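You operate a simulated robot arm through the tools that you are given. There is no shell and no other tool. Be economical: measure what you need, move in short steps, check, and stop when the job is done.

The job below is to be done with a simulated robot arm. You get a single attempt, and the scene is never put back.

Task
Put the small box labelled "nuts" from the top of the long table on the print there and the small box labelled "clips" on the white drawing there. Switch the cream switch on. Fetch the grey weight and set it on the top of the wheel bench. Open the red drawer, fetch the yellow end cap and set it in the inside of the red drawer, then shut the drawer. Take the blue end cap and put it on the small pad. Do these in any order.

The check looks at the end state, three seconds after you hand in, the way a careful person would. Anything else that was tipped, shoved, dropped, spilled or broken makes it a failure. Lids that push on must go on centred and level and be pressed home; caps that screw on are set level and turned clockwise until they are tight.

Robot
A 7-joint arm with a vacuum gripper on a trunk, on a base that drives. Base frame: it is fixed to the floor where the robot stands at the start and does not move with it; the origin is under the middle of the robot, x ahead of it, y to its left, z up; the surface under the hand at the start is at about z = 0.74. Lengths are in m, angles in degrees, forces in N, time in s.
With the tool pointing down near the work surface it reaches from about 0.16 to 0.84 m from the robot's upright axis, wherever it stands. Its first joint turns from -166.0 to 166.0 degrees. Places, roughly: blue end cap (4x5x4 cm) [-2.1, 2.9, 0.9]; cream switch [-0.4, 2.7, 0.9]; drawing [1, 0, 0.75]; grey weight (6x6x4 cm) [-0.7, 3, 0.8]; inside of the red drawer [-2.5, 2.8, 0.7]; print [1, -0.25, 0.75]; red drawer [-2.5, 2.8, 0.7]; small box [0.75, 0, 0.75]; small pad [0.5, -0.5, 0.75]; top of the wheel bench [-1.9, 2.9, 0.9]; yellow end cap (4x5x4 cm) [-2, 2.9, 0.9]. Payload 1.88 kg.
Tool frame: the origin (TCP) lies in the middle of the cups' lips, and z points out of the cups. The gripper has 1 cup of 0.032 m across, covering 0.032 by 0.032 m (tool x, y); the bellows give 0.014 m. With the vacuum on, a cup seals on a smooth face that it is pressed against (1 to 4 N); it does not hold porous or soft things. The pull reaches 41 N.
Orientation is that of the tool frame in the base frame, as [roll, pitch, yaw] about the fixed x, y, z axes, in that order (R = Rz(yaw) Ry(pitch) Rx(roll)). With the cups facing straight down, the tool's x points along the base's -x, its y along +y and its z along -z.

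Tools
- The arm moves only by the tool send_rows. Its argument "moves" is a list of rows, each a list of 2 entries, a list of its own where there are three numbers: the shift along the tool's x, y, z in m, then the turn, a rotation vector about the tool's x, y, z in degrees. In form: [[[x, y, z], [ax, ay, az]], ...]. A call has 1 to 10 rows; each row is the pose to reach, as a shift and turn from the pose commanded when the call began, along the tool's axes at that moment. "suction" is the vacuum: 1 switches it on, -1 off, set as the call begins (left out, the last holds). Rows are played at 5 a second. More than 0.05 m and 8.6 degrees between two rows, or a gripper value outside its range, and nothing of the call is played. A pose out of reach is approached as far as the arm can. The call stops where the force on the tool passes 40 N (or 10 N more than at its start, if that is more) or the arm is blocked; 0.2 s more then pass. The pull builds up within a second once a cup has sealed. Time passes only in rows, and 0.2 s behind the last, so rows that repeat a pose give it time. It gives the time, the measured TCP pose, the force on the tool (base axes) and the pull of the vacuum at its end, in the units of the frame above (readings bear some noise), with the torque about the TCP (base axes, N m) and any sound that the robot's microphone picked up, and new pictures: "show" is both (left out), scene, wrist or none.
- Cameras (640 x 400 px; columns grow to the right, rows downward): "scene" is now at [0.0062, 0.1078, 1.5532]; the picture's right is [-0.61, -0.79, 0.00], its down [-0.55, 0.42, -0.72] and it looks along [0.57, -0.44, -0.69] (base axes); focal length 247 px, centre (320, 200). "wrist" rides on the gripper at [0.082, 0.014, -0.216] in the tool frame; the picture's right is [-0.17, 0.99, 0.00], its down [-0.91, -0.15, -0.37] and it looks along [-0.37, -0.06, 0.93] (tool axes); focal length 243 px, centre (320, 200).
- slide_trunk(by): slides the trunk up (or, below 0, down) by that many m; the arm and the scene camera ride with it, the base frame stays. It gives what a move gives, with no picture.
- roll_base(legs): drives the robot by 1 to 6 legs, each [ahead, left, turn to the left] in m, m and degrees, along the robot's own axes; the way and the turn of a leg run together, so that a leg with both is an arc; at most 1.5 m and 180 degrees a leg. The arm and the cameras ride along, it lands a little off, and it stops where it bumps. It gives what a move gives, and a new picture of the scene camera.
- turn_head(pan, tilt): turns the head with the scene camera to pan (to the left, within 155 degrees either way) and tilt (down, from -29 to 69), counted from straight ahead of the robot. It gives what a move gives, and a new picture of the scene camera.
- pixel_to_xyz(camera, pixels): there is no depth. For up to 12 entries [column, row, z] of the newest picture of that camera ("zoom" is the newest enlarged one), the place [x, y] in the base frame at which the ray of that pixel passes the height z, good to about 0.002 m, but the place of the scene camera against the robot may be out by one fixed shift of up to 0.018 m in any direction. No time passes.
- inspect(camera, box): a new picture of the part [left, top, right, bottom] of that camera's present view, enlarged. No time passes.
- hand_in(): hands the job in; it is judged then, once.

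Go step by step. Measure first, check grasps and placings, and put right what went wrong. The budget is 131 turns and 260 pictures, counting those below and the enlarged ones. Unless the task says otherwise, let go and move clear before handing in.

The tools are called after "Request:" by a JSON object that holds its "op" and its "data". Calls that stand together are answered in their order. send_rows: Moves the arm, as the interface text tells. Its arguments: {"type":"object","properties":{"moves":{"type":"array","items":{"type":"array"}},"suction":{"type":"number"},"show":{"type":"string","enum":["both","scene","wrist","none"]}},"required":["moves"]} The other tools are called the same way: slide_trunk (by) slides the trunk up or down; roll_base (legs) drives the base; turn_head (pan, tilt) turns the head that bears the scene camera; pixel_to_xyz (camera, pixels) gives the place at which the rays of pixels pass given heights; inspect (camera, box) takes an enlarged picture of a part of a camera's view; hand_in () hands the job in.

At the start:

```text
clock: 0.0
tcp_pos: [0.4753, -0.0485, 1.0274]
tool_rot: [179.9, 0.0, 180.0]
force: [-0.4, 0.7, 0.6]
wrist_torque: [-0.01, 0.02, 0.03]
pull: 0.1
trunk travel left (down, up): [-0.5, 0.09]
robot x, y, heading: [-0.0003, -0.0017, -0.2]
head pan, tilt: [-37.7, 44.0]
```

scene: 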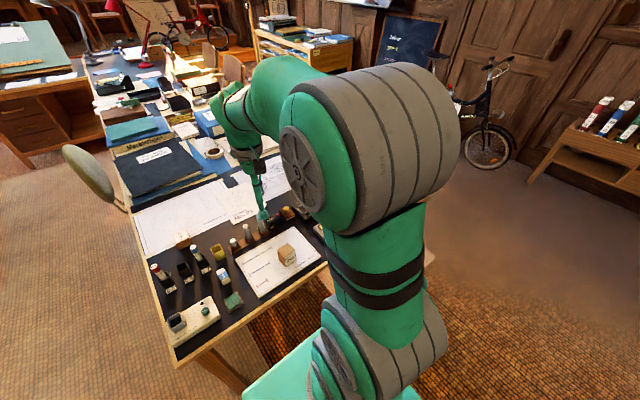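
wrist: 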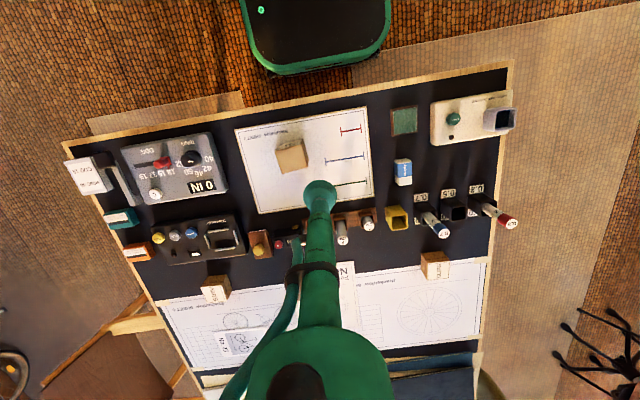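

The wrist view shows three small boxes, at (292,155), (215,288) and (435,265). I'll enlarge the view to read their labels and the sheets.

Request:
{"op": "inspect", "data": {"camera": "wrist", "box": [60, 60, 300, 210]}}

Request:
{"op": "inspect", "data": {"camera": "wrist", "box": [290, 60, 530, 210]}}

Request:
{"op": "inspect", "data": {"camera": "wrist", "box": [140, 230, 380, 380]}}

Request:
{"op": "inspect", "data": {"camera": "wrist", "box": [330, 210, 520, 360]}}

Request:
{"op": "pixel_to_xyz", "data": {"camera": "wrist", "pixels": [[292, 155, 0.79], [215, 288, 0.79], [435, 262, 0.79], [403, 121, 0.745], [265, 335, 0.745], [430, 310, 0.745], [465, 118, 0.77]]}}

```text
2.67 times, centred on (180, 135) of wrist
```

zoom: 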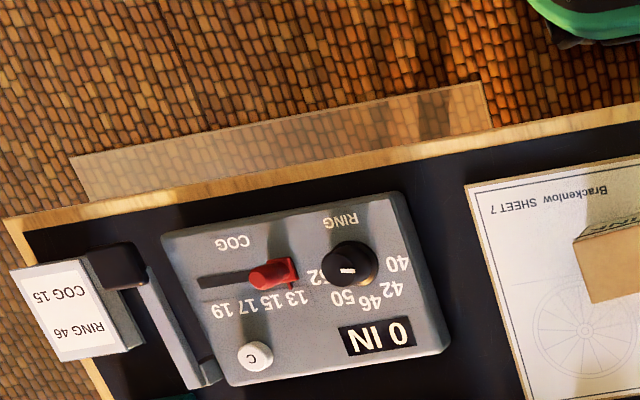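

```text
2.67 times, centred on (410, 135) of wrist
```

zoom: 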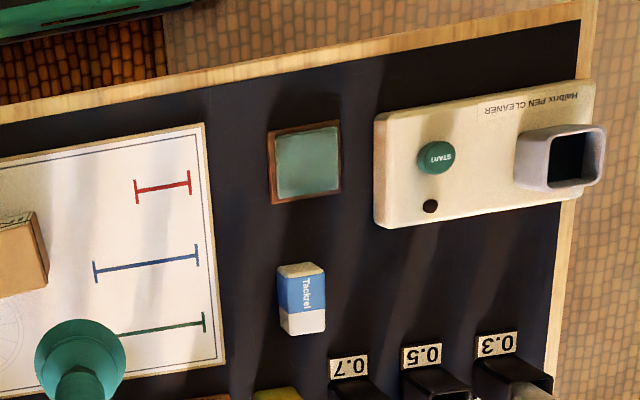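

```text
2.67 times, centred on (260, 305) of wrist
```

zoom: 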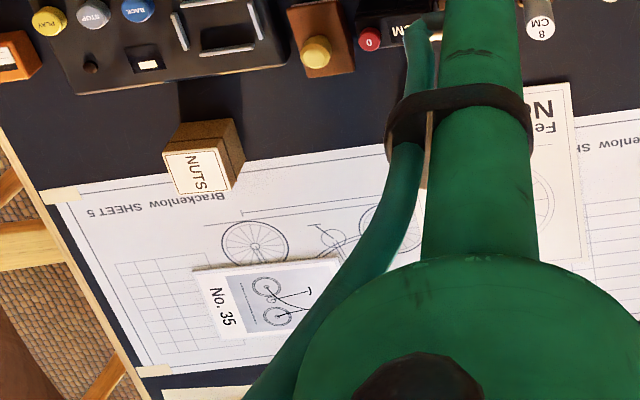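

```text
2.67 times, centred on (425, 285) of wrist
```

zoom: 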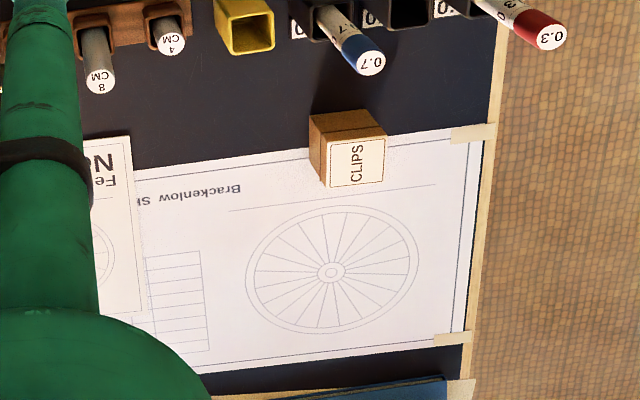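

```text
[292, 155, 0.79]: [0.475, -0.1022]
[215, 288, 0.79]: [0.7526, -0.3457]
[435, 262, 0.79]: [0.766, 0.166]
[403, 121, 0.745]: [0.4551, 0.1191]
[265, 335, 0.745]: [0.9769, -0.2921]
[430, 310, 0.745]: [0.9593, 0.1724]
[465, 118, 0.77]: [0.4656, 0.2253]
```

NUTS is at about (0.75,-0.35) and CLIPS at about (0.77,0.17). Next I'll look at the sheets and the other furniture with the scene camera.

Request:
{"op": "inspect", "data": {"camera": "scene", "box": [90, 60, 330, 210]}}

Request:
{"op": "inspect", "data": {"camera": "scene", "box": [120, 180, 340, 360]}}

Request:
{"op": "turn_head", "data": {"pan": 0, "tilt": 40}}

Request:
{"op": "turn_head", "data": {"pan": 110, "tilt": 20}}

```text
2.67 times, centred on (210, 135) of scene
```

zoom: 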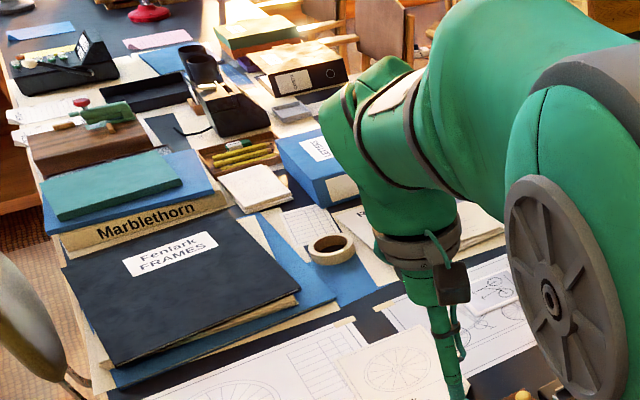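

```text
2.22 times, centred on (230, 270) of scene
```

zoom: 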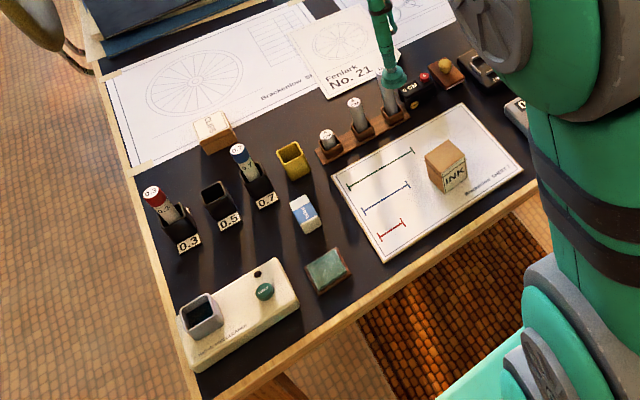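

```text
clock: 1.0
tcp_pos: [0.4751, -0.0482, 1.0279]
tool_rot: [-180.0, 0.0, -180.0]
force: [-0.3, 0.1, -0.6]
wrist_torque: [0.0, 0.0, 0.02]
pull: 0.1
trunk travel left (down, up): [-0.5, 0.09]
robot x, y, heading: [0.0012, 0.0003, -0.0]
head pan, tilt: [0.0, 40.0]
```

scene: 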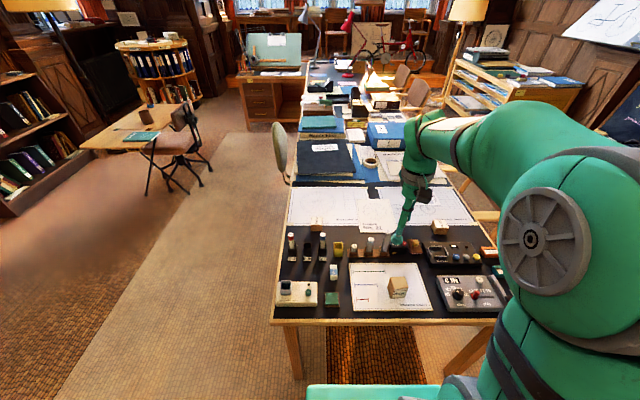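

```text
clock: 2.9
tcp_pos: [0.4757, -0.0481, 1.0284]
tool_rot: [179.9, 0.0, -180.0]
force: [0.3, 0.4, 0.2]
wrist_torque: [0.0, -0.01, -0.01]
pull: 0.0
trunk travel left (down, up): [-0.5, 0.09]
robot x, y, heading: [0.0022, -0.002, -0.0]
head pan, tilt: [110.0, 20.0]
```

scene: 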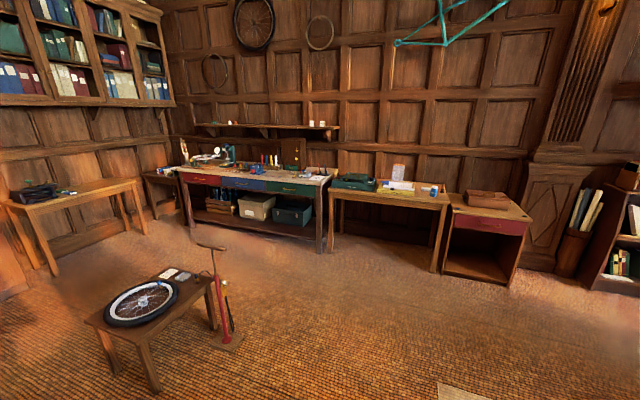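

There are two large sheets plus cards "No. 21" and "No. 35". I'll move the arm aside to view them, starting with a shift to the left at y≈0.2.

Request:
{"op": "send_rows", "data": {"moves": [[[-0.04, 0.03, 0], [0, 0, 0]], [[-0.08, 0.07, 0], [0, 0, 0]], [[-0.12, 0.11, 0], [0, 0, 0]], [[-0.16, 0.14, 0], [0, 0, 0]], [[-0.2, 0.17, 0], [0, 0, 0]], [[-0.2, 0.21, 0], [0, 0, 0]], [[-0.2, 0.25, 0], [0, 0, 0]], [[-0.2, 0.29, 0], [0, 0, 0]], [[-0.2, 0.29, 0], [0, 0, 0]]], "show": "wrist"}}

Request:
{"op": "turn_head", "data": {"pan": -5, "tilt": 42}}

```text
refused: row 2 steps farther than a row can; nothing moved
```

```text
clock: 4.9
tcp_pos: [0.4756, -0.0483, 1.0282]
tool_rot: [180.0, 0.1, 179.9]
force: [0.0, -0.7, 1.3]
wrist_torque: [0.02, -0.02, 0.0]
pull: 0.1
trunk travel left (down, up): [-0.5, 0.09]
robot x, y, heading: [-0.0004, -0.0012, 0.2]
head pan, tilt: [-5.0, 42.0]
```

scene: 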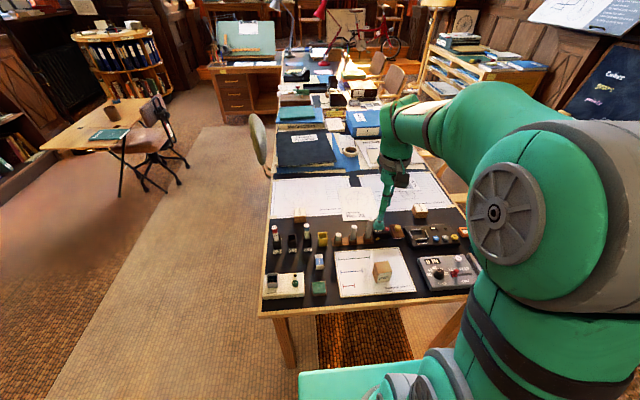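

The row step was too long, so I'll use smaller ones. I'll also enlarge the sheets in this view.

Request:
{"op": "inspect", "data": {"camera": "scene", "box": [255, 130, 475, 260]}}

Request:
{"op": "send_rows", "data": {"moves": [[[-0.03, 0.03, 0], [0, 0, 0]], [[-0.06, 0.06, 0], [0, 0, 0]], [[-0.09, 0.09, 0], [0, 0, 0]], [[-0.12, 0.12, 0], [0, 0, 0]], [[-0.15, 0.15, 0], [0, 0, 0]], [[-0.18, 0.18, 0], [0, 0, 0]], [[-0.2, 0.21, 0], [0, 0, 0]], [[-0.2, 0.25, 0], [0, 0, 0]], [[-0.2, 0.29, 0], [0, 0, 0]], [[-0.2, 0.29, 0], [0, 0, 0]]]}}

```text
2.91 times, centred on (365, 195) of scene
```

zoom: 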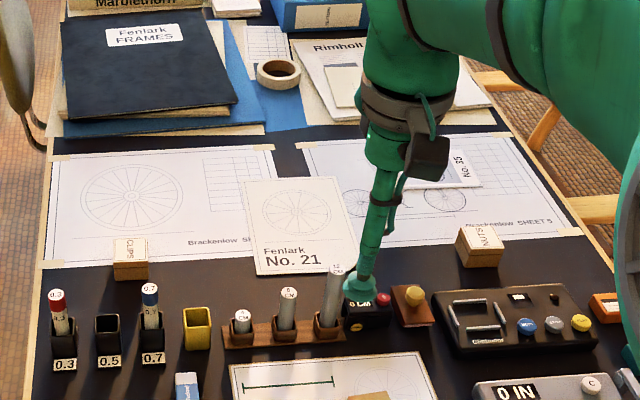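

```text
clock: 7.1
tcp_pos: [0.6762, 0.2415, 1.0248]
tool_rot: [-179.9, 0.0, 180.0]
force: [1.3, -0.8, 0.3]
wrist_torque: [0.0, 0.01, 0.0]
pull: 0.0
trunk travel left (down, up): [-0.5, 0.09]
robot x, y, heading: [0.0005, -0.0008, 0.1]
head pan, tilt: [-5.0, 42.0]
```

scene: 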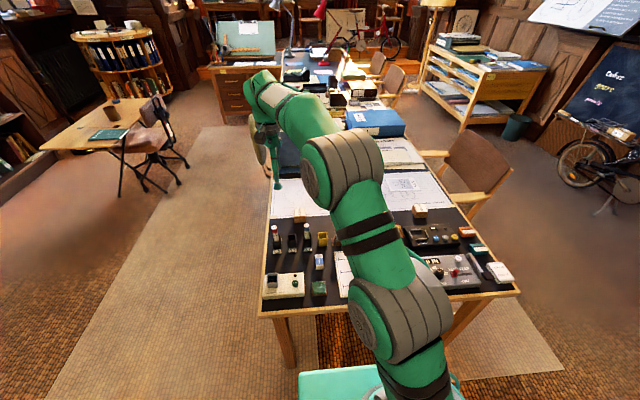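
wrist: 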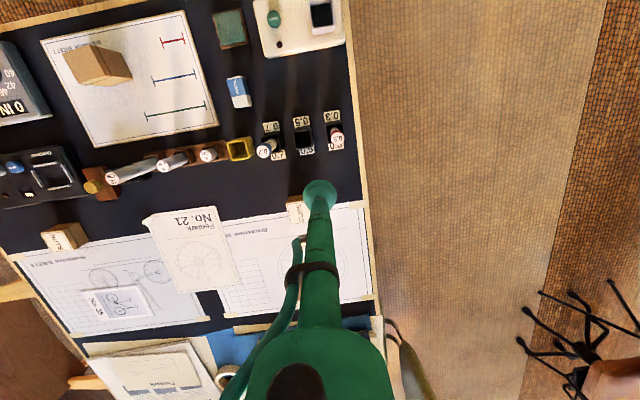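

Request:
{"op": "inspect", "data": {"camera": "wrist", "box": [40, 190, 240, 315]}}

Request:
{"op": "pixel_to_xyz", "data": {"camera": "wrist", "pixels": [[65, 237, 0.79], [118, 301, 0.745], [192, 250, 0.745], [230, 28, 0.745], [300, 205, 0.79], [195, 255, 0.745], [290, 260, 0.745], [110, 280, 0.745], [145, 293, 0.745], [85, 298, 0.745], [100, 318, 0.745], [155, 312, 0.745]]}}

```text
3.20 times, centred on (140, 252) of wrist
```

zoom: 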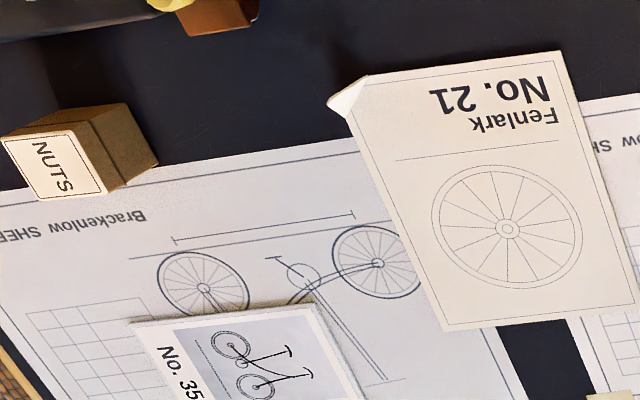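

```text
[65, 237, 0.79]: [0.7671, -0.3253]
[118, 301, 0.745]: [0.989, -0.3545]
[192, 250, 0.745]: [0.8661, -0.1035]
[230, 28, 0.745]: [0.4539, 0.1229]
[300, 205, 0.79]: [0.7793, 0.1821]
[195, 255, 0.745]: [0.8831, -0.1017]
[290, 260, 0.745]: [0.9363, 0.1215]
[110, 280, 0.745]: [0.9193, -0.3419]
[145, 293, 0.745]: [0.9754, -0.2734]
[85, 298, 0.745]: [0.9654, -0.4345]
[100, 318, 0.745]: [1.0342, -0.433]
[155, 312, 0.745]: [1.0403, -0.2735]
```

No. 35 is at about (0.99,-0.35) and No. 21 at about (0.87,-0.10). The small pad is listed near (0.5,-0.5), so I'll move the wrist camera to the right side to see it.

Request:
{"op": "send_rows", "data": {"moves": [[[0.03, -0.035, 0], [0, 0, 0]], [[0.06, -0.07, 0], [0, 0, 0]], [[0.09, -0.105, 0], [0, 0, 0]], [[0.12, -0.14, 0], [0, 0, 0]], [[0.15, -0.175, 0], [0, 0, 0]], [[0.18, -0.21, 0], [0, 0, 0]], [[0.2, -0.25, 0], [0, 0, 0]], [[0.2, -0.295, 0], [0, 0, 0]], [[0.2, -0.34, 0], [0, 0, 0]], [[0.2, -0.385, 0], [0, 0, 0]]], "show": "none"}}

Request:
{"op": "send_rows", "data": {"moves": [[[0, -0.045, 0], [0, 0, 0]], [[0, -0.09, 0], [0, 0, 0]], [[0, -0.135, 0], [0, 0, 0]], [[0, -0.18, 0], [0, 0, 0]], [[0, -0.225, 0], [0, 0, 0]], [[0, -0.225, 0], [0, 0, 0]]], "show": "both"}}

Request:
{"op": "inspect", "data": {"camera": "wrist", "box": [220, 40, 460, 190]}}

Request:
{"op": "inspect", "data": {"camera": "scene", "box": [255, 130, 475, 260]}}

```text
clock: 9.3
tcp_pos: [0.4762, -0.1431, 1.0272]
tool_rot: [-180.0, 0.0, -179.9]
force: [0.6, 0.2, -0.8]
wrist_torque: [-0.02, 0.01, 0.0]
pull: 0.0
trunk travel left (down, up): [-0.5, 0.09]
robot x, y, heading: [0.0021, -0.0009, 0.0]
head pan, tilt: [-5.0, 42.0]
```

```text
clock: 10.7
tcp_pos: [0.4754, -0.3669, 1.0282]
tool_rot: [180.0, -0.1, 180.0]
force: [0.9, -0.7, -0.2]
wrist_torque: [0.01, -0.04, -0.01]
pull: 0.0
trunk travel left (down, up): [-0.5, 0.09]
robot x, y, heading: [-0.0005, -0.0028, 0.1]
head pan, tilt: [-5.0, 42.0]
```

scene: 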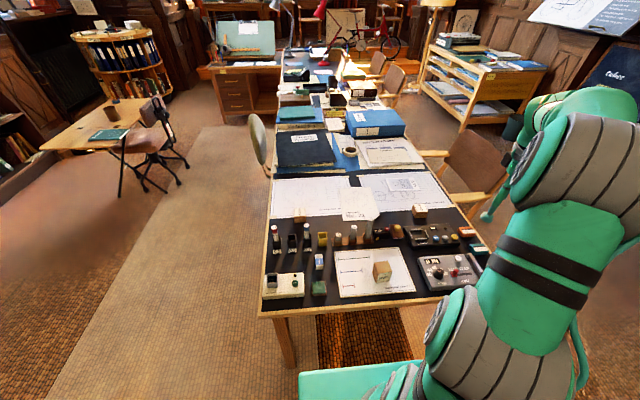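
wrist: 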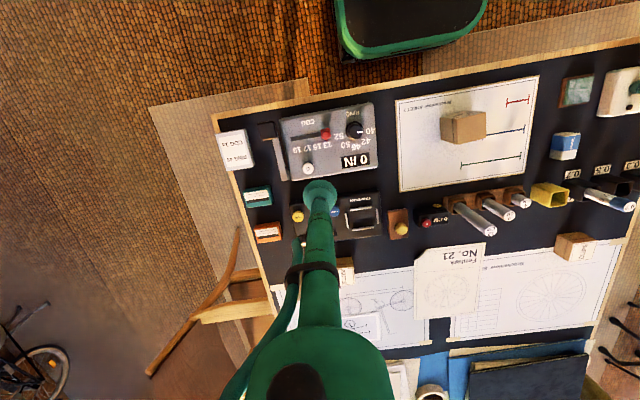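

```text
2.67 times, centred on (340, 115) of wrist
```

zoom: 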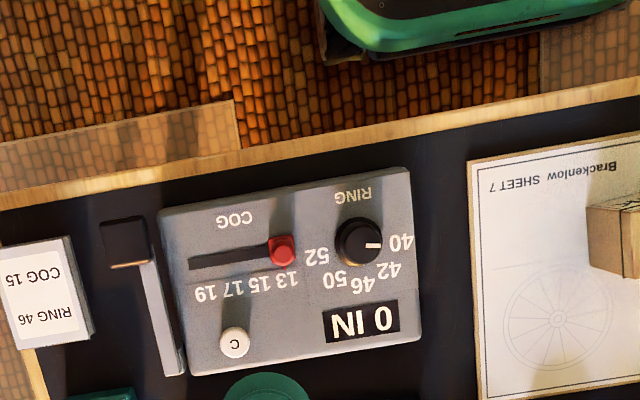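

```text
2.91 times, centred on (365, 195) of scene
```

zoom: 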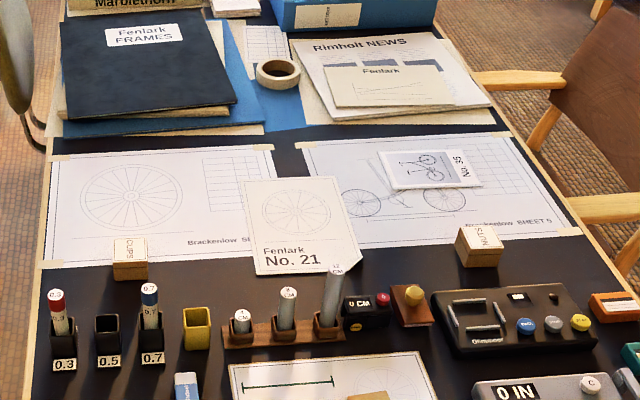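

I'll enlarge the items on the right edge (cols 210–300) and measure the sheet corners and candidate pads.

Request:
{"op": "inspect", "data": {"camera": "wrist", "box": [205, 110, 325, 260]}}

Request:
{"op": "inspect", "data": {"camera": "wrist", "box": [330, 220, 630, 380]}}

Request:
{"op": "pixel_to_xyz", "data": {"camera": "wrist", "pixels": [[236, 150, 0.77], [257, 195, 0.76], [267, 232, 0.76], [576, 91, 0.745], [449, 280, 0.745], [465, 345, 0.74], [593, 328, 0.74], [624, 238, 0.74], [455, 150, 0.74]]}}

```text
2.67 times, centred on (265, 185) of wrist
```

zoom: 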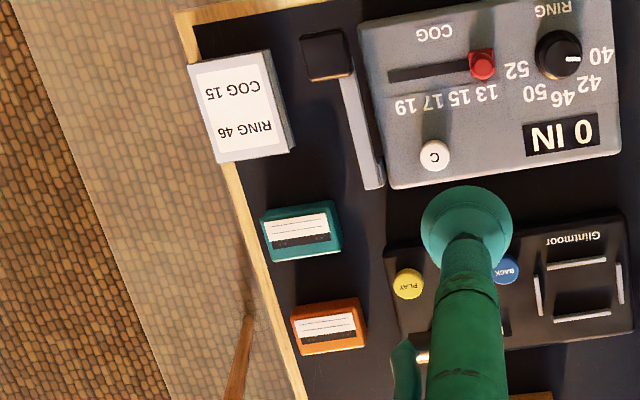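

```text
2.13 times, centred on (480, 300) of wrist
```

zoom: 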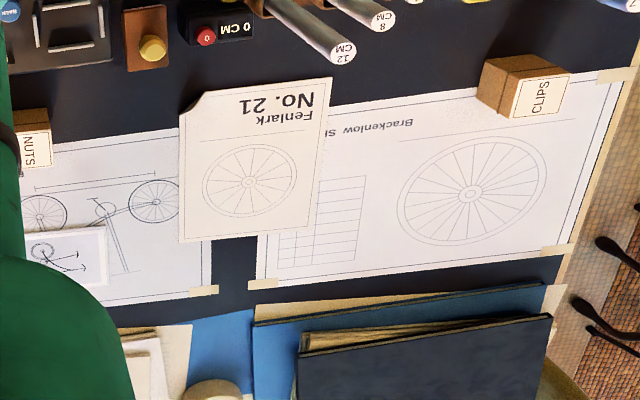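

```text
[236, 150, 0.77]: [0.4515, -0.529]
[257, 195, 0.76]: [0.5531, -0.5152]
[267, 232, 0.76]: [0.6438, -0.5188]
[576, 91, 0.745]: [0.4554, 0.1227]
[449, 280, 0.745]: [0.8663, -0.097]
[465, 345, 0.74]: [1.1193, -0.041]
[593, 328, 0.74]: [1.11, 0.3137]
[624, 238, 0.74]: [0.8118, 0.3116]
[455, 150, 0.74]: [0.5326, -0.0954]
```

I'll measure the outlines of the cards and boxes.

Request:
{"op": "pixel_to_xyz", "data": {"camera": "zoom", "pixels": [[332, 78, 0.743], [310, 228, 0.743], [180, 243, 0.743], [180, 118, 0.743], [205, 92, 0.743], [256, 278, 0.741], [268, 235, 0.741], [205, 290, 0.741], [514, 120, 0.741], [560, 112, 0.741], [105, 228, 0.743], [106, 285, 0.743]]}}

Request:
{"op": "inspect", "data": {"camera": "scene", "box": [325, 165, 405, 235]}}

```text
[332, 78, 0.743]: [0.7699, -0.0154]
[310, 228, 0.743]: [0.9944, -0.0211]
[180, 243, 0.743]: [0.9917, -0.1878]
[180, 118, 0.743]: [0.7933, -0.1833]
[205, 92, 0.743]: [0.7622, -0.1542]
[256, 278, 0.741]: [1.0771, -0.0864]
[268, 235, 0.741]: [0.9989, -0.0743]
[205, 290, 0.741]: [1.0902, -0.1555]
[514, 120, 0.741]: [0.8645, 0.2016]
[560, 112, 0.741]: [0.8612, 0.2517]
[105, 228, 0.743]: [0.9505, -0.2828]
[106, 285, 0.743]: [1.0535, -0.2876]
```

```text
5.71 times, centred on (365, 200) of scene
```

zoom: 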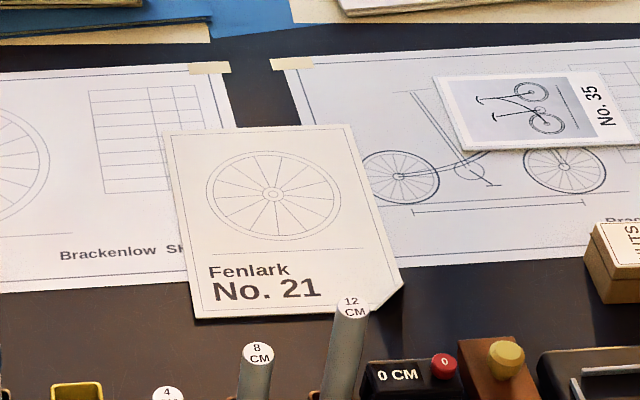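

I'll check how far the base front (wrist px ~ (410,58)) is from the table edge, as reaching x≈0.9–1.0 needs the base a little ahead.

Request:
{"op": "pixel_to_xyz", "data": {"camera": "wrist", "pixels": [[410, 60, 0.1], [410, 60, 0.3], [410, 60, 0.5], [400, 85, 0.74], [215, 112, 0.74], [265, 340, 0.74]]}}

Request:
{"op": "inspect", "data": {"camera": "scene", "box": [240, 280, 480, 400]}}

Request:
{"op": "turn_head", "data": {"pan": -20, "tilt": 69}}

Request:
{"op": "turn_head", "data": {"pan": -100, "tilt": 45}}

```text
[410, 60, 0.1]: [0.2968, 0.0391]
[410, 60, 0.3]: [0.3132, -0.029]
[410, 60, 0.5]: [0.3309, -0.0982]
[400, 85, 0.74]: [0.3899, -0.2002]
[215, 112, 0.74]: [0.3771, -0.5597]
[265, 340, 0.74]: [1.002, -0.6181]
```

```text
2.67 times, centred on (360, 340) of scene
```

zoom: 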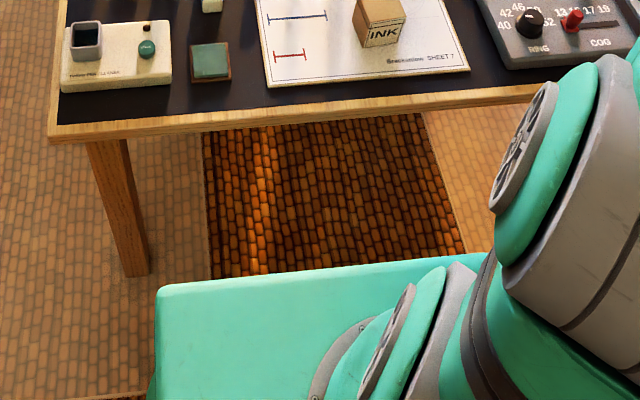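

```text
clock: 11.6
tcp_pos: [0.4759, -0.366, 1.027]
tool_rot: [-180.0, 0.0, -180.0]
force: [0.2, -0.1, 0.1]
wrist_torque: [0.0, -0.01, 0.0]
pull: 0.1
trunk travel left (down, up): [-0.5, 0.09]
robot x, y, heading: [0.0003, -0.0015, 0.2]
head pan, tilt: [-20.0, 68.8]
```

scene: 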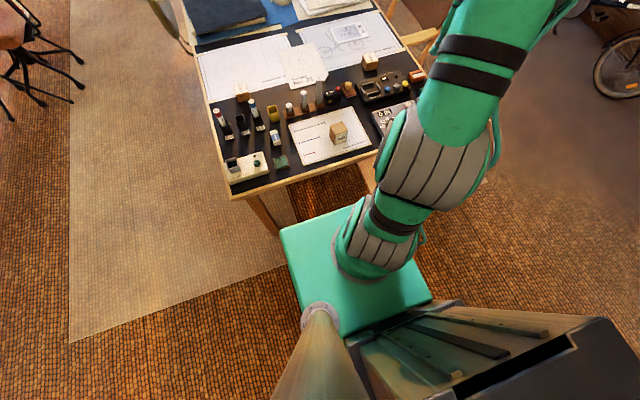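

```text
clock: 13.1
tcp_pos: [0.4756, -0.3678, 1.0274]
tool_rot: [-180.0, 0.0, 180.0]
force: [0.2, 0.2, 0.3]
wrist_torque: [0.0, 0.0, -0.01]
pull: 0.1
trunk travel left (down, up): [-0.5, 0.09]
robot x, y, heading: [0.0004, 0.0031, -0.2]
head pan, tilt: [-100.0, 45.0]
```

scene: 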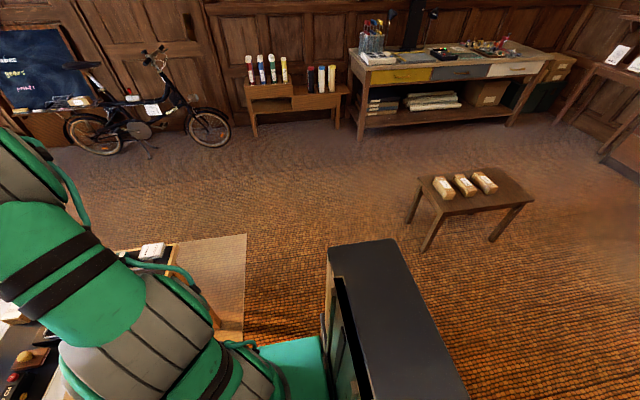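

The base front is at about x=0.30 and the table edge at 0.385, so there is room to creep 0.055 ahead. I'll do CLIPS from there and then go to the right side for NUTS.

Request:
{"op": "roll_base", "data": {"legs": [[0.055, 0, 0]]}}

Request:
{"op": "send_rows", "data": {"moves": [[[0, 0.045, 0], [0, 0, 0]], [[0, 0.09, 0], [0, 0, 0]], [[0, 0.135, 0], [0, 0, 0]], [[0, 0.18, 0], [0, 0, 0]], [[0, 0.225, 0], [0, 0, 0]], [[0, 0.27, 0], [0, 0, 0]], [[0, 0.315, 0], [0, 0, 0]], [[0, 0.36, 0], [0, 0, 0]], [[0, 0.405, 0], [0, 0, 0]], [[0, 0.405, 0], [0, 0, 0]]], "show": "wrist"}}

```text
clock: 14.1
tcp_pos: [0.5323, -0.3669, 1.0271]
tool_rot: [-180.0, -0.1, 180.0]
force: [0.1, 0.5, -0.8]
wrist_torque: [0.01, 0.01, 0.04]
pull: 0.0
trunk travel left (down, up): [-0.5, 0.09]
robot x, y, heading: [0.0547, 0.0005, -0.3]
head pan, tilt: [-100.0, 45.0]
```

scene: 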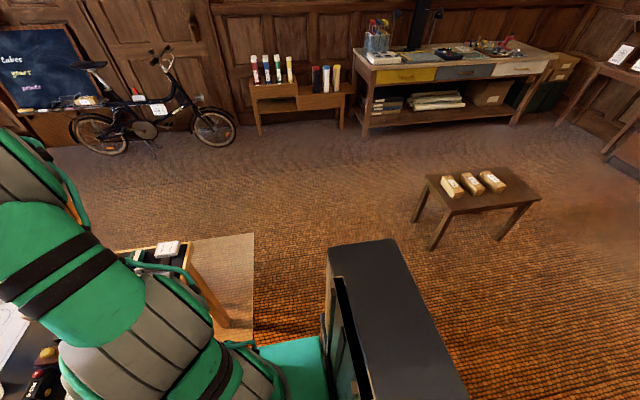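

```text
clock: 16.2
tcp_pos: [0.5309, 0.0375, 1.028]
tool_rot: [180.0, -0.1, 179.8]
force: [-0.7, 0.6, -0.1]
wrist_torque: [-0.01, 0.04, -0.01]
pull: 0.0
trunk travel left (down, up): [-0.5, 0.09]
robot x, y, heading: [0.0574, -0.0017, -0.1]
head pan, tilt: [-100.0, 45.0]
```

wrist: 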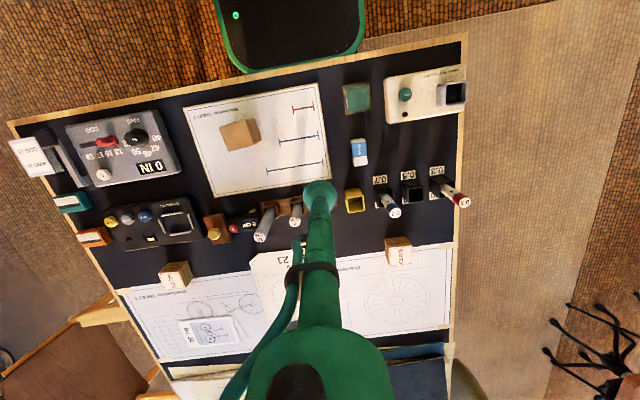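

I'll enlarge CLIPS at about (397,250) to measure its top corners.

Request:
{"op": "inspect", "data": {"camera": "wrist", "box": [360, 220, 440, 280]}}

```text
6.67 times, centred on (400, 250) of wrist
```

zoom: 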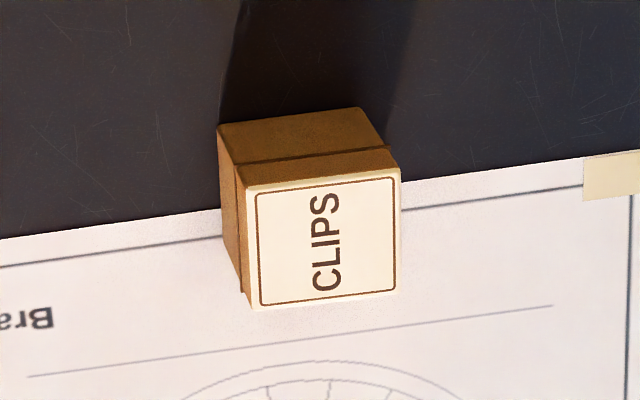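

Request:
{"op": "pixel_to_xyz", "data": {"camera": "zoom", "pixels": [[246, 190, 0.79], [400, 172, 0.79], [400, 290, 0.79], [250, 307, 0.79], [218, 128, 0.741], [360, 108, 0.741], [246, 190, 0.78], [400, 172, 0.78], [246, 190, 0.8], [400, 172, 0.8], [246, 190, 0.77], [224, 235, 0.741]]}}

```text
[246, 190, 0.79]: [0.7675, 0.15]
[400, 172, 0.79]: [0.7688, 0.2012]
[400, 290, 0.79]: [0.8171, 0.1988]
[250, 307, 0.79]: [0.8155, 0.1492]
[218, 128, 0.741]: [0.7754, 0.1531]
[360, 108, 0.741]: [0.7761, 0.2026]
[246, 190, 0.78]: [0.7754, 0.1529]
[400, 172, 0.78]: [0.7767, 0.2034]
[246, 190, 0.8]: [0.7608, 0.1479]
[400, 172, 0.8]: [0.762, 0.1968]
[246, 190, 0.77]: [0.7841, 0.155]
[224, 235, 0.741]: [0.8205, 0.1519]
```

CLIPS has its top at z≈0.78 and a centre of about (0.80,0.177), 5 cm square. I'll go above it and part way down.

Request:
{"op": "send_rows", "data": {"moves": [[[-0.04, 0.02, 0], [0, 0, 0]], [[-0.08, 0.04, 0], [0, 0, 0]], [[-0.12, 0.06, 0], [0, 0, 0]], [[-0.16, 0.08, 0], [0, 0, 0]], [[-0.2, 0.1, 0], [0, 0, 0]], [[-0.24, 0.12, 0], [0, 0, 0]], [[-0.269, 0.14, 0], [0, 0, 0]], [[-0.269, 0.14, 0.05], [0, 0, 0]], [[-0.269, 0.14, 0.1], [0, 0, 0]], [[-0.269, 0.14, 0.14], [0, 0, 0]]], "show": "wrist"}}

Request:
{"op": "inspect", "data": {"camera": "wrist", "box": [100, 120, 420, 320]}}

```text
clock: 18.4
tcp_pos: [0.8035, 0.1792, 0.8883]
tool_rot: [179.9, 0.0, 179.9]
force: [0.4, 0.5, 0.1]
wrist_torque: [0.03, 0.0, 0.03]
pull: 0.1
trunk travel left (down, up): [-0.5, 0.09]
robot x, y, heading: [0.0529, -0.0011, -0.2]
head pan, tilt: [-100.0, 45.0]
```

wrist: 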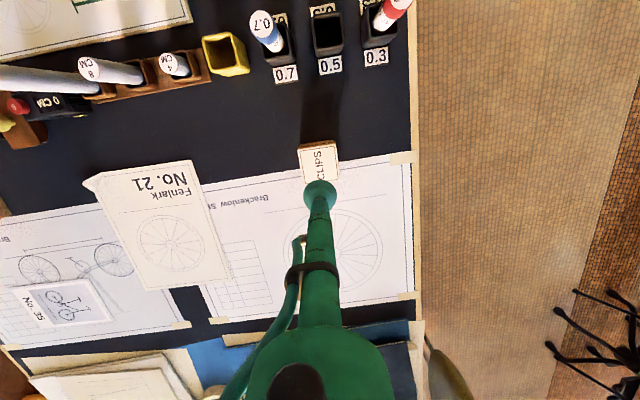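

```text
2.00 times, centred on (260, 220) of wrist
```

zoom: 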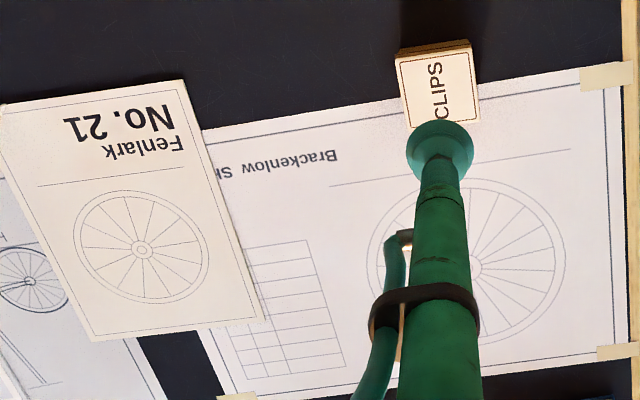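

Request:
{"op": "pixel_to_xyz", "data": {"camera": "zoom", "pixels": [[223, 393, 0.741], [198, 331, 0.741], [607, 90, 0.741], [628, 350, 0.741], [208, 128, 0.741], [400, 99, 0.741], [184, 80, 0.743], [267, 317, 0.743], [94, 341, 0.743], [400, 58, 0.78], [470, 46, 0.78], [480, 121, 0.78]]}}

```text
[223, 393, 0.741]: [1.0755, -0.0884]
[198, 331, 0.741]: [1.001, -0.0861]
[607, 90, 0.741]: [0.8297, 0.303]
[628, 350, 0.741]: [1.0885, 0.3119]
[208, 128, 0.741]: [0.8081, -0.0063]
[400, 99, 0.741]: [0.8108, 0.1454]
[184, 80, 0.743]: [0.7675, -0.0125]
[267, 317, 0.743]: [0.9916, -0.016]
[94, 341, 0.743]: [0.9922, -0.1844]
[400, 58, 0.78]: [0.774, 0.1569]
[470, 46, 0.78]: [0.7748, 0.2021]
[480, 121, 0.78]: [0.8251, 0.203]
```

CLIPS is centred at (0.800,0.179) and the TCP is over it. I'll go down with the vacuum on.

Request:
{"op": "send_rows", "data": {"moves": [[[0.003, 0, 0.05], [0, 0, 0]], [[0.003, 0, 0.09], [0, 0, 0]], [[0.003, 0, 0.105], [0, 0, 0]], [[0.003, 0, 0.111], [0, 0, 0]], [[0.003, 0, 0.114], [0, 0, 0]], [[0.003, 0, 0.114], [0, 0, 0]], [[0.003, 0, 0.114], [0, 0, 0]], [[0.003, 0, 0.114], [0, 0, 0]]], "suction": 1, "show": "none"}}

```text
clock: 20.2
tcp_pos: [0.7997, 0.1784, 0.7757]
tool_rot: [180.0, 0.3, -180.0]
force: [5.8, 5.3, 27.3]
wrist_torque: [-0.06, 0.08, 0.02]
pull: 41.0
trunk travel left (down, up): [-0.5, 0.09]
robot x, y, heading: [0.0554, -0.0005, 0.1]
head pan, tilt: [-100.0, 45.0]
```

Sealed (pull 41). I'll lift, carry to (0.865,-0.05), over the card and sheet.

Request:
{"op": "send_rows", "data": {"moves": [[[0, 0, -0.03], [0, 0, 0]], [[0, 0, -0.07], [0, 0, 0]], [[-0.015, -0.04, -0.08], [0, 0, 0]], [[-0.03, -0.08, -0.08], [0, 0, 0]], [[-0.045, -0.12, -0.08], [0, 0, 0]], [[-0.055, -0.16, -0.08], [0, 0, 0]], [[-0.065, -0.2, -0.08], [0, 0, 0]], [[-0.065, -0.229, -0.08], [0, 0, 0]], [[-0.065, -0.229, -0.06], [0, 0, 0]], [[-0.065, -0.229, -0.06], [0, 0, 0]]], "show": "wrist"}}

Request:
{"op": "inspect", "data": {"camera": "wrist", "box": [240, 120, 480, 270]}}

```text
clock: 22.4
tcp_pos: [0.8623, -0.053, 0.833]
tool_rot: [-180.0, 0.0, 179.9]
force: [0.0, 0.1, -1.5]
wrist_torque: [0.0, 0.0, 0.04]
pull: 40.4
trunk travel left (down, up): [-0.5, 0.09]
robot x, y, heading: [0.055, -0.0025, -0.2]
head pan, tilt: [-100.0, 45.0]
```

wrist: 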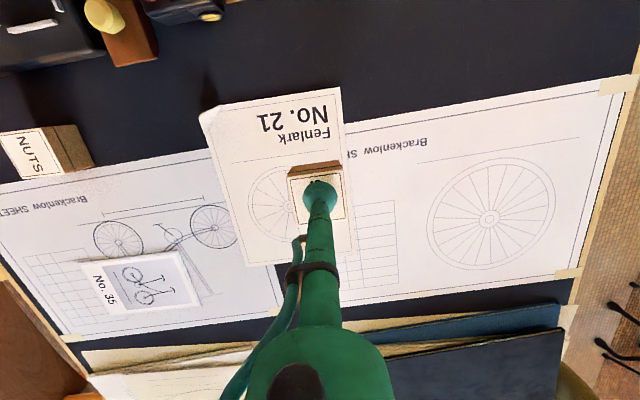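

```text
2.67 times, centred on (360, 195) of wrist
```

zoom: 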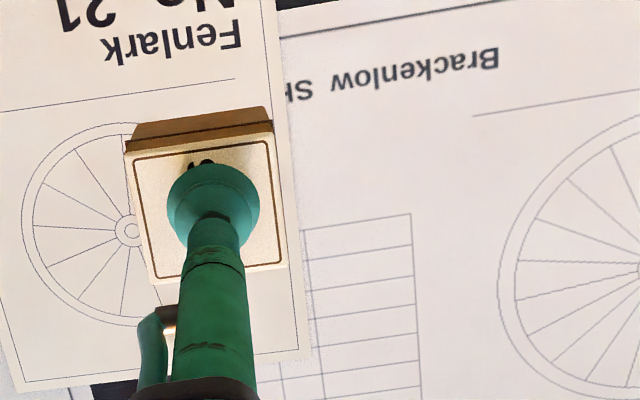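

Before setting CLIPS down I'll compare the tones of the two sheets and the cards.

Request:
{"op": "inspect", "data": {"camera": "wrist", "box": [0, 90, 320, 340]}}

Request:
{"op": "inspect", "data": {"camera": "wrist", "box": [330, 80, 640, 310]}}

```text
1.60 times, centred on (160, 215) of wrist
```

zoom: 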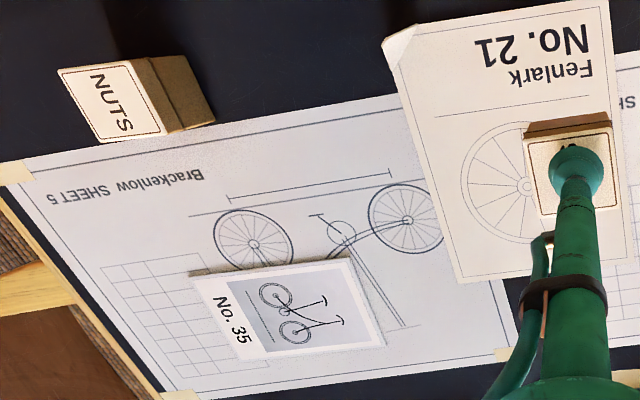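

```text
1.74 times, centred on (485, 195) of wrist
```

zoom: 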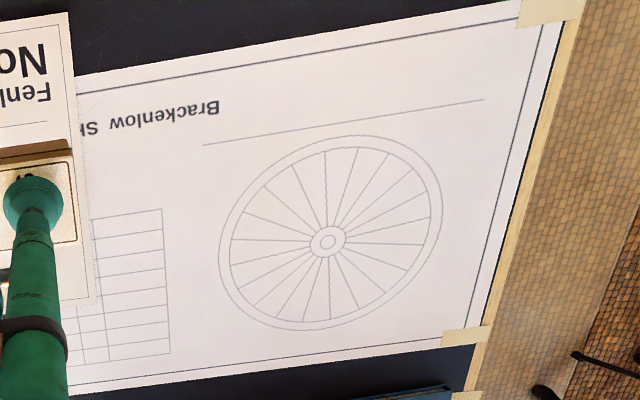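

The sheets are alike in tone. This spot is wholly within both the card "No. 21" and the white wheel sheet, so I'll set CLIPS down here.

Request:
{"op": "send_rows", "data": {"moves": [[[0, 0, 0.03], [0, 0, 0]], [[0, 0, 0.044], [0, 0, 0]], [[0, 0, 0.049], [0, 0, 0]], [[0, 0, 0.052], [0, 0, 0]], [[0, 0, 0.054], [0, 0, 0]], [[0, 0, 0.054], [0, 0, 0]]], "show": "none"}}

```text
clock: 23.9
tcp_pos: [0.8624, -0.0519, 0.7795]
tool_rot: [179.9, 0.0, -180.0]
force: [0.5, -0.4, 0.9]
wrist_torque: [0.01, 0.0, 0.0]
pull: 40.5
trunk travel left (down, up): [-0.5, 0.09]
robot x, y, heading: [0.0534, -0.002, 0.1]
head pan, tilt: [-100.0, 45.0]
```

Request:
{"op": "send_rows", "data": {"moves": [[[0, 0, 0.002], [0, 0, 0]], [[0, 0, 0.004], [0, 0, 0]], [[0, 0, 0.004], [0, 0, 0]]], "show": "none"}}

```text
clock: 24.6
tcp_pos: [0.8631, -0.0514, 0.7786]
tool_rot: [180.0, 0.3, 180.0]
force: [-0.4, -2.2, 14.9]
wrist_torque: [-0.03, 0.07, -0.01]
pull: 40.7
trunk travel left (down, up): [-0.5, 0.09]
robot x, y, heading: [0.0533, 0.001, -0.1]
head pan, tilt: [-100.0, 45.0]
```

It is in contact (15 N). I'll release and rise.

Request:
{"op": "send_rows", "data": {"moves": [[[0, 0, -0.002], [0, 0, 0]], [[0, 0, -0.002], [0, 0, 0]], [[0, 0, -0.002], [0, 0, 0]], [[0, 0, -0.005], [0, 0, 0]], [[0, 0, -0.015], [0, 0, 0]], [[0, 0, -0.05], [0, 0, 0]], [[0, 0, -0.1], [0, 0, 0]], [[0, 0, -0.15], [0, 0, 0]], [[0, 0, -0.2], [0, 0, 0]], [[0, 0, -0.25], [0, 0, 0]]], "suction": -1, "show": "wrist"}}

Request:
{"op": "send_rows", "data": {"moves": [[[0.045, 0, 0], [0, 0, 0]], [[0.09, 0, 0], [0, 0, 0]], [[0.135, 0, 0], [0, 0, 0]], [[0.18, 0, 0], [0, 0, 0]], [[0.225, 0, 0], [0, 0, 0]], [[0.27, 0, 0], [0, 0, 0]], [[0.315, 0, 0], [0, 0, 0]], [[0.36, 0, 0], [0, 0, 0]], [[0.405, 0, 0], [0, 0, 0]], [[0.45, 0, 0], [0, 0, 0]]], "show": "wrist"}}

```text
clock: 26.9
tcp_pos: [0.8557, -0.0449, 1.0093]
tool_rot: [179.9, 0.1, 179.9]
force: [-0.3, -0.9, -0.7]
wrist_torque: [-0.02, 0.0, -0.01]
pull: 0.2
out of reach, approached as far as the arm can: row 10
trunk travel left (down, up): [-0.5, 0.09]
robot x, y, heading: [0.0565, -0.003, -0.3]
head pan, tilt: [-100.0, 45.0]
```

wrist: 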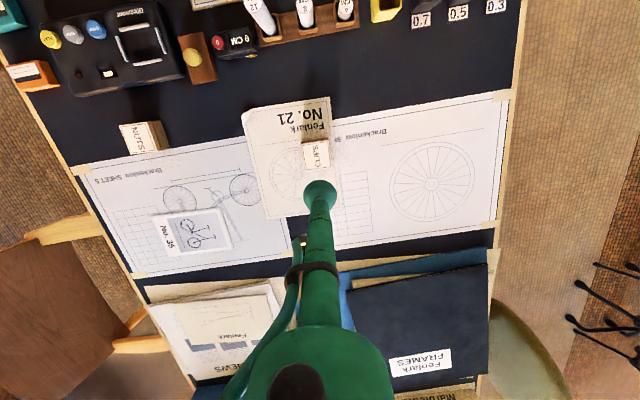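

```text
clock: 29.2
tcp_pos: [0.3734, -0.0397, 0.9093]
tool_rot: [176.7, -20.2, -179.5]
force: [0.8, -0.3, -0.8]
wrist_torque: [-0.01, 0.12, 0.0]
pull: 0.1
out of reach, approached as far as the arm can: row 1, 2
trunk travel left (down, up): [-0.5, 0.09]
robot x, y, heading: [0.0542, -0.0006, -0.0]
head pan, tilt: [-100.0, 45.0]
stopped in row 10: the arm was blocked; the commanded pose is now the measured one
```

wrist: 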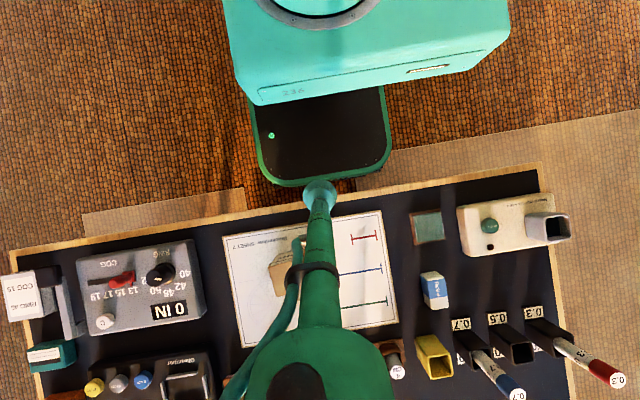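

CLIPS sits well at (316,155) in the first picture. On retreat the arm hit its near limit and the tool pitched 20°, so I'll move forward and up while straightening.

Request:
{"op": "send_rows", "data": {"moves": [[[-0.015, 0, -0.032], [0, -5, 0]], [[-0.03, 0, -0.064], [0, -10, 0]], [[-0.045, 0, -0.096], [0, -15, 0]], [[-0.06, 0, -0.128], [0, -20, 0]], [[-0.06, 0, -0.128], [0, -20, 0]]], "show": "none"}}

```text
clock: 30.4
tcp_pos: [0.4754, -0.047, 1.0081]
tool_rot: [176.9, 0.0, 179.5]
force: [-0.2, 0.3, -0.5]
wrist_torque: [0.02, -0.03, 0.01]
pull: 0.1
trunk travel left (down, up): [-0.5, 0.09]
robot x, y, heading: [0.0567, -0.0035, -0.2]
head pan, tilt: [-100.0, 45.0]
```

The arm is level again. Next I check where the little stool (scene px ~(430,250), (500,240)) stands before driving to the right side of the table.

Request:
{"op": "pixel_to_xyz", "data": {"camera": "scene", "pixels": [[431, 250, 0], [415, 220, 0], [500, 242, 0], [255, 330, 0], [228, 140, 0], [255, 137, 0]]}}

Request:
{"op": "turn_head", "data": {"pan": -55, "tilt": 45}}

```text
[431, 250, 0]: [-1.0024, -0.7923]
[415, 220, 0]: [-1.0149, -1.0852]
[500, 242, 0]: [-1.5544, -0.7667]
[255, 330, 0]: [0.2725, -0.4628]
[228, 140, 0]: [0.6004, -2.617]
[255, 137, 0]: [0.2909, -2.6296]
```

```text
clock: 31.6
tcp_pos: [0.4753, -0.047, 1.0079]
tool_rot: [176.8, -0.2, 179.5]
force: [-0.8, -0.5, 0.1]
wrist_torque: [0.0, -0.01, 0.03]
pull: 0.0
trunk travel left (down, up): [-0.5, 0.09]
robot x, y, heading: [0.0532, 0.0015, 0.1]
head pan, tilt: [-55.0, 45.0]
```

scene: 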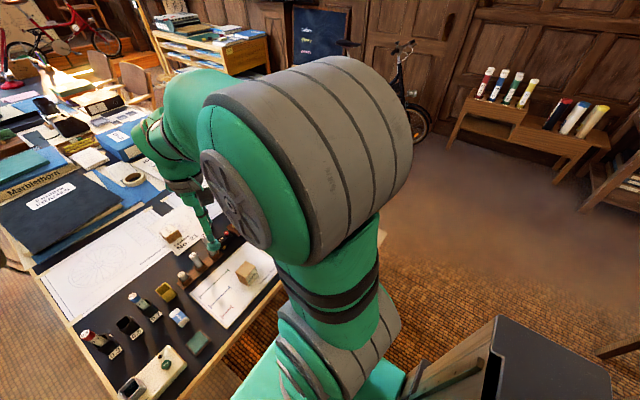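

The right side is clear (the stool is at x≤-1.0). I'll back off, strafe right, turn left 90°, and strafe along the table's right end.

Request:
{"op": "roll_base", "data": {"legs": [[-0.36, 0, 0], [0, -1.0, 0], [0, 0, 90]]}}

Request:
{"op": "turn_head", "data": {"pan": -45, "tilt": 40}}

```text
clock: 42.4
tcp_pos: [-0.2429, -0.575, 1.0075]
tool_rot: [176.9, -0.2, -90.1]
force: [0.0, 0.7, 0.7]
wrist_torque: [-0.03, 0.01, 0.02]
pull: 0.1
trunk travel left (down, up): [-0.5, 0.09]
robot x, y, heading: [-0.2859, -0.9928, 90.4]
head pan, tilt: [-55.0, 45.0]
```

scene: 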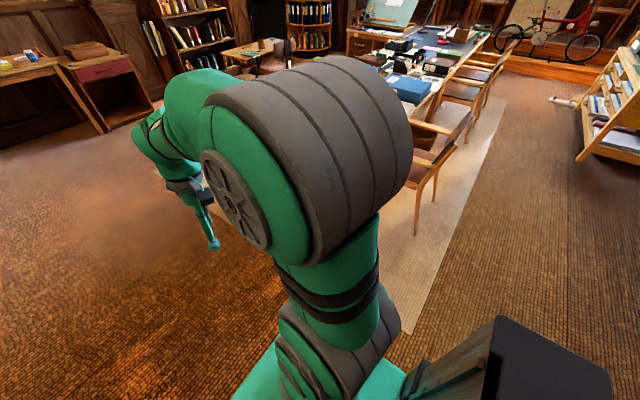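

```text
clock: 43.1
tcp_pos: [-0.2436, -0.5745, 1.0081]
tool_rot: [176.9, -0.1, -90.2]
force: [0.8, 0.5, -0.3]
wrist_torque: [0.0, 0.02, 0.0]
pull: 0.1
trunk travel left (down, up): [-0.5, 0.09]
robot x, y, heading: [-0.2837, -0.9907, 90.3]
head pan, tilt: [-45.0, 40.0]
```

scene: 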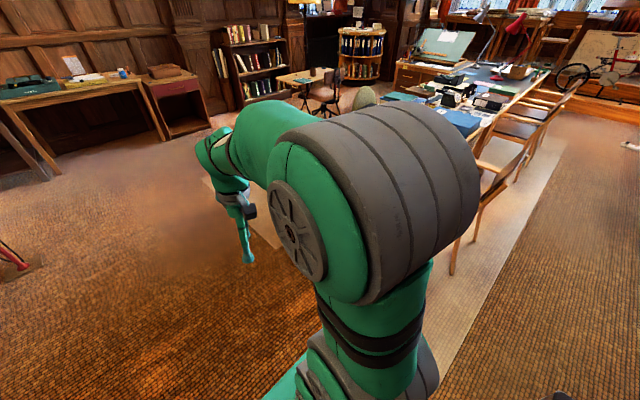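

The nearest chair's leg is at (452,272); I'll measure it.

Request:
{"op": "pixel_to_xyz", "data": {"camera": "scene", "pixels": [[452, 272, 0], [500, 160, 0.65], [527, 140, 0.9], [478, 165, 0.7]]}}

```text
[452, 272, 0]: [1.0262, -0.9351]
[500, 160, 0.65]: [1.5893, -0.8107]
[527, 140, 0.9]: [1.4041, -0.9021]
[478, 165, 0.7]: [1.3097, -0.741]
```

The chair starts at x≈1.0, so standing at x≈0.5 is safe. I'll strafe right 0.78.

Request:
{"op": "roll_base", "data": {"legs": [[0, -0.78, 0], [0.06, 0, 0]]}}

Request:
{"op": "send_rows", "data": {"moves": [[[-0.03, -0.03, 0], [3, 0, 0]], [[-0.06, -0.06, 0], [3, 0, 0]], [[-0.09, -0.09, 0], [3, 0, 0]], [[-0.09, -0.12, 0], [3, 0, 0]], [[-0.09, -0.12, 0], [3, 0, 0]]], "show": "wrist"}}

```text
clock: 47.9
tcp_pos: [0.5384, -0.5075, 1.0077]
tool_rot: [177.0, -0.2, -90.1]
force: [-0.4, -1.1, -0.3]
wrist_torque: [-0.02, 0.03, 0.0]
pull: 0.1
trunk travel left (down, up): [-0.5, 0.09]
robot x, y, heading: [0.4935, -0.9267, 90.4]
head pan, tilt: [-45.0, 40.0]
```

scene: 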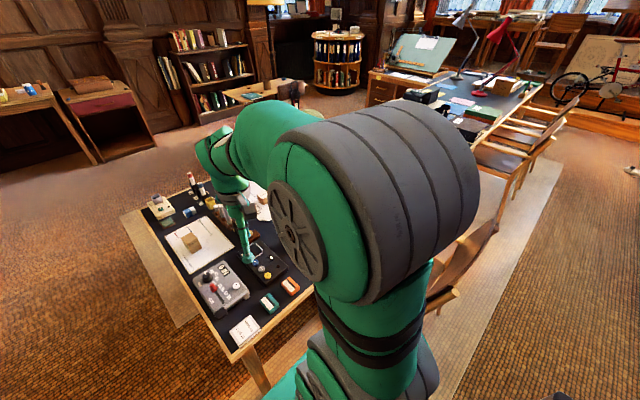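

```text
clock: 49.1
tcp_pos: [0.659, -0.419, 0.9995]
tool_rot: [179.9, 0.0, -90.1]
force: [-0.1, 0.4, -0.6]
wrist_torque: [-0.02, 0.05, 0.0]
pull: 0.0
trunk travel left (down, up): [-0.5, 0.09]
robot x, y, heading: [0.4992, -0.9285, 90.4]
head pan, tilt: [-45.0, 40.0]
```

wrist: 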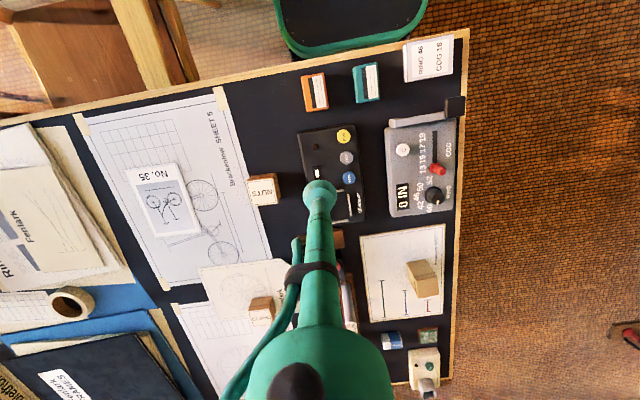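

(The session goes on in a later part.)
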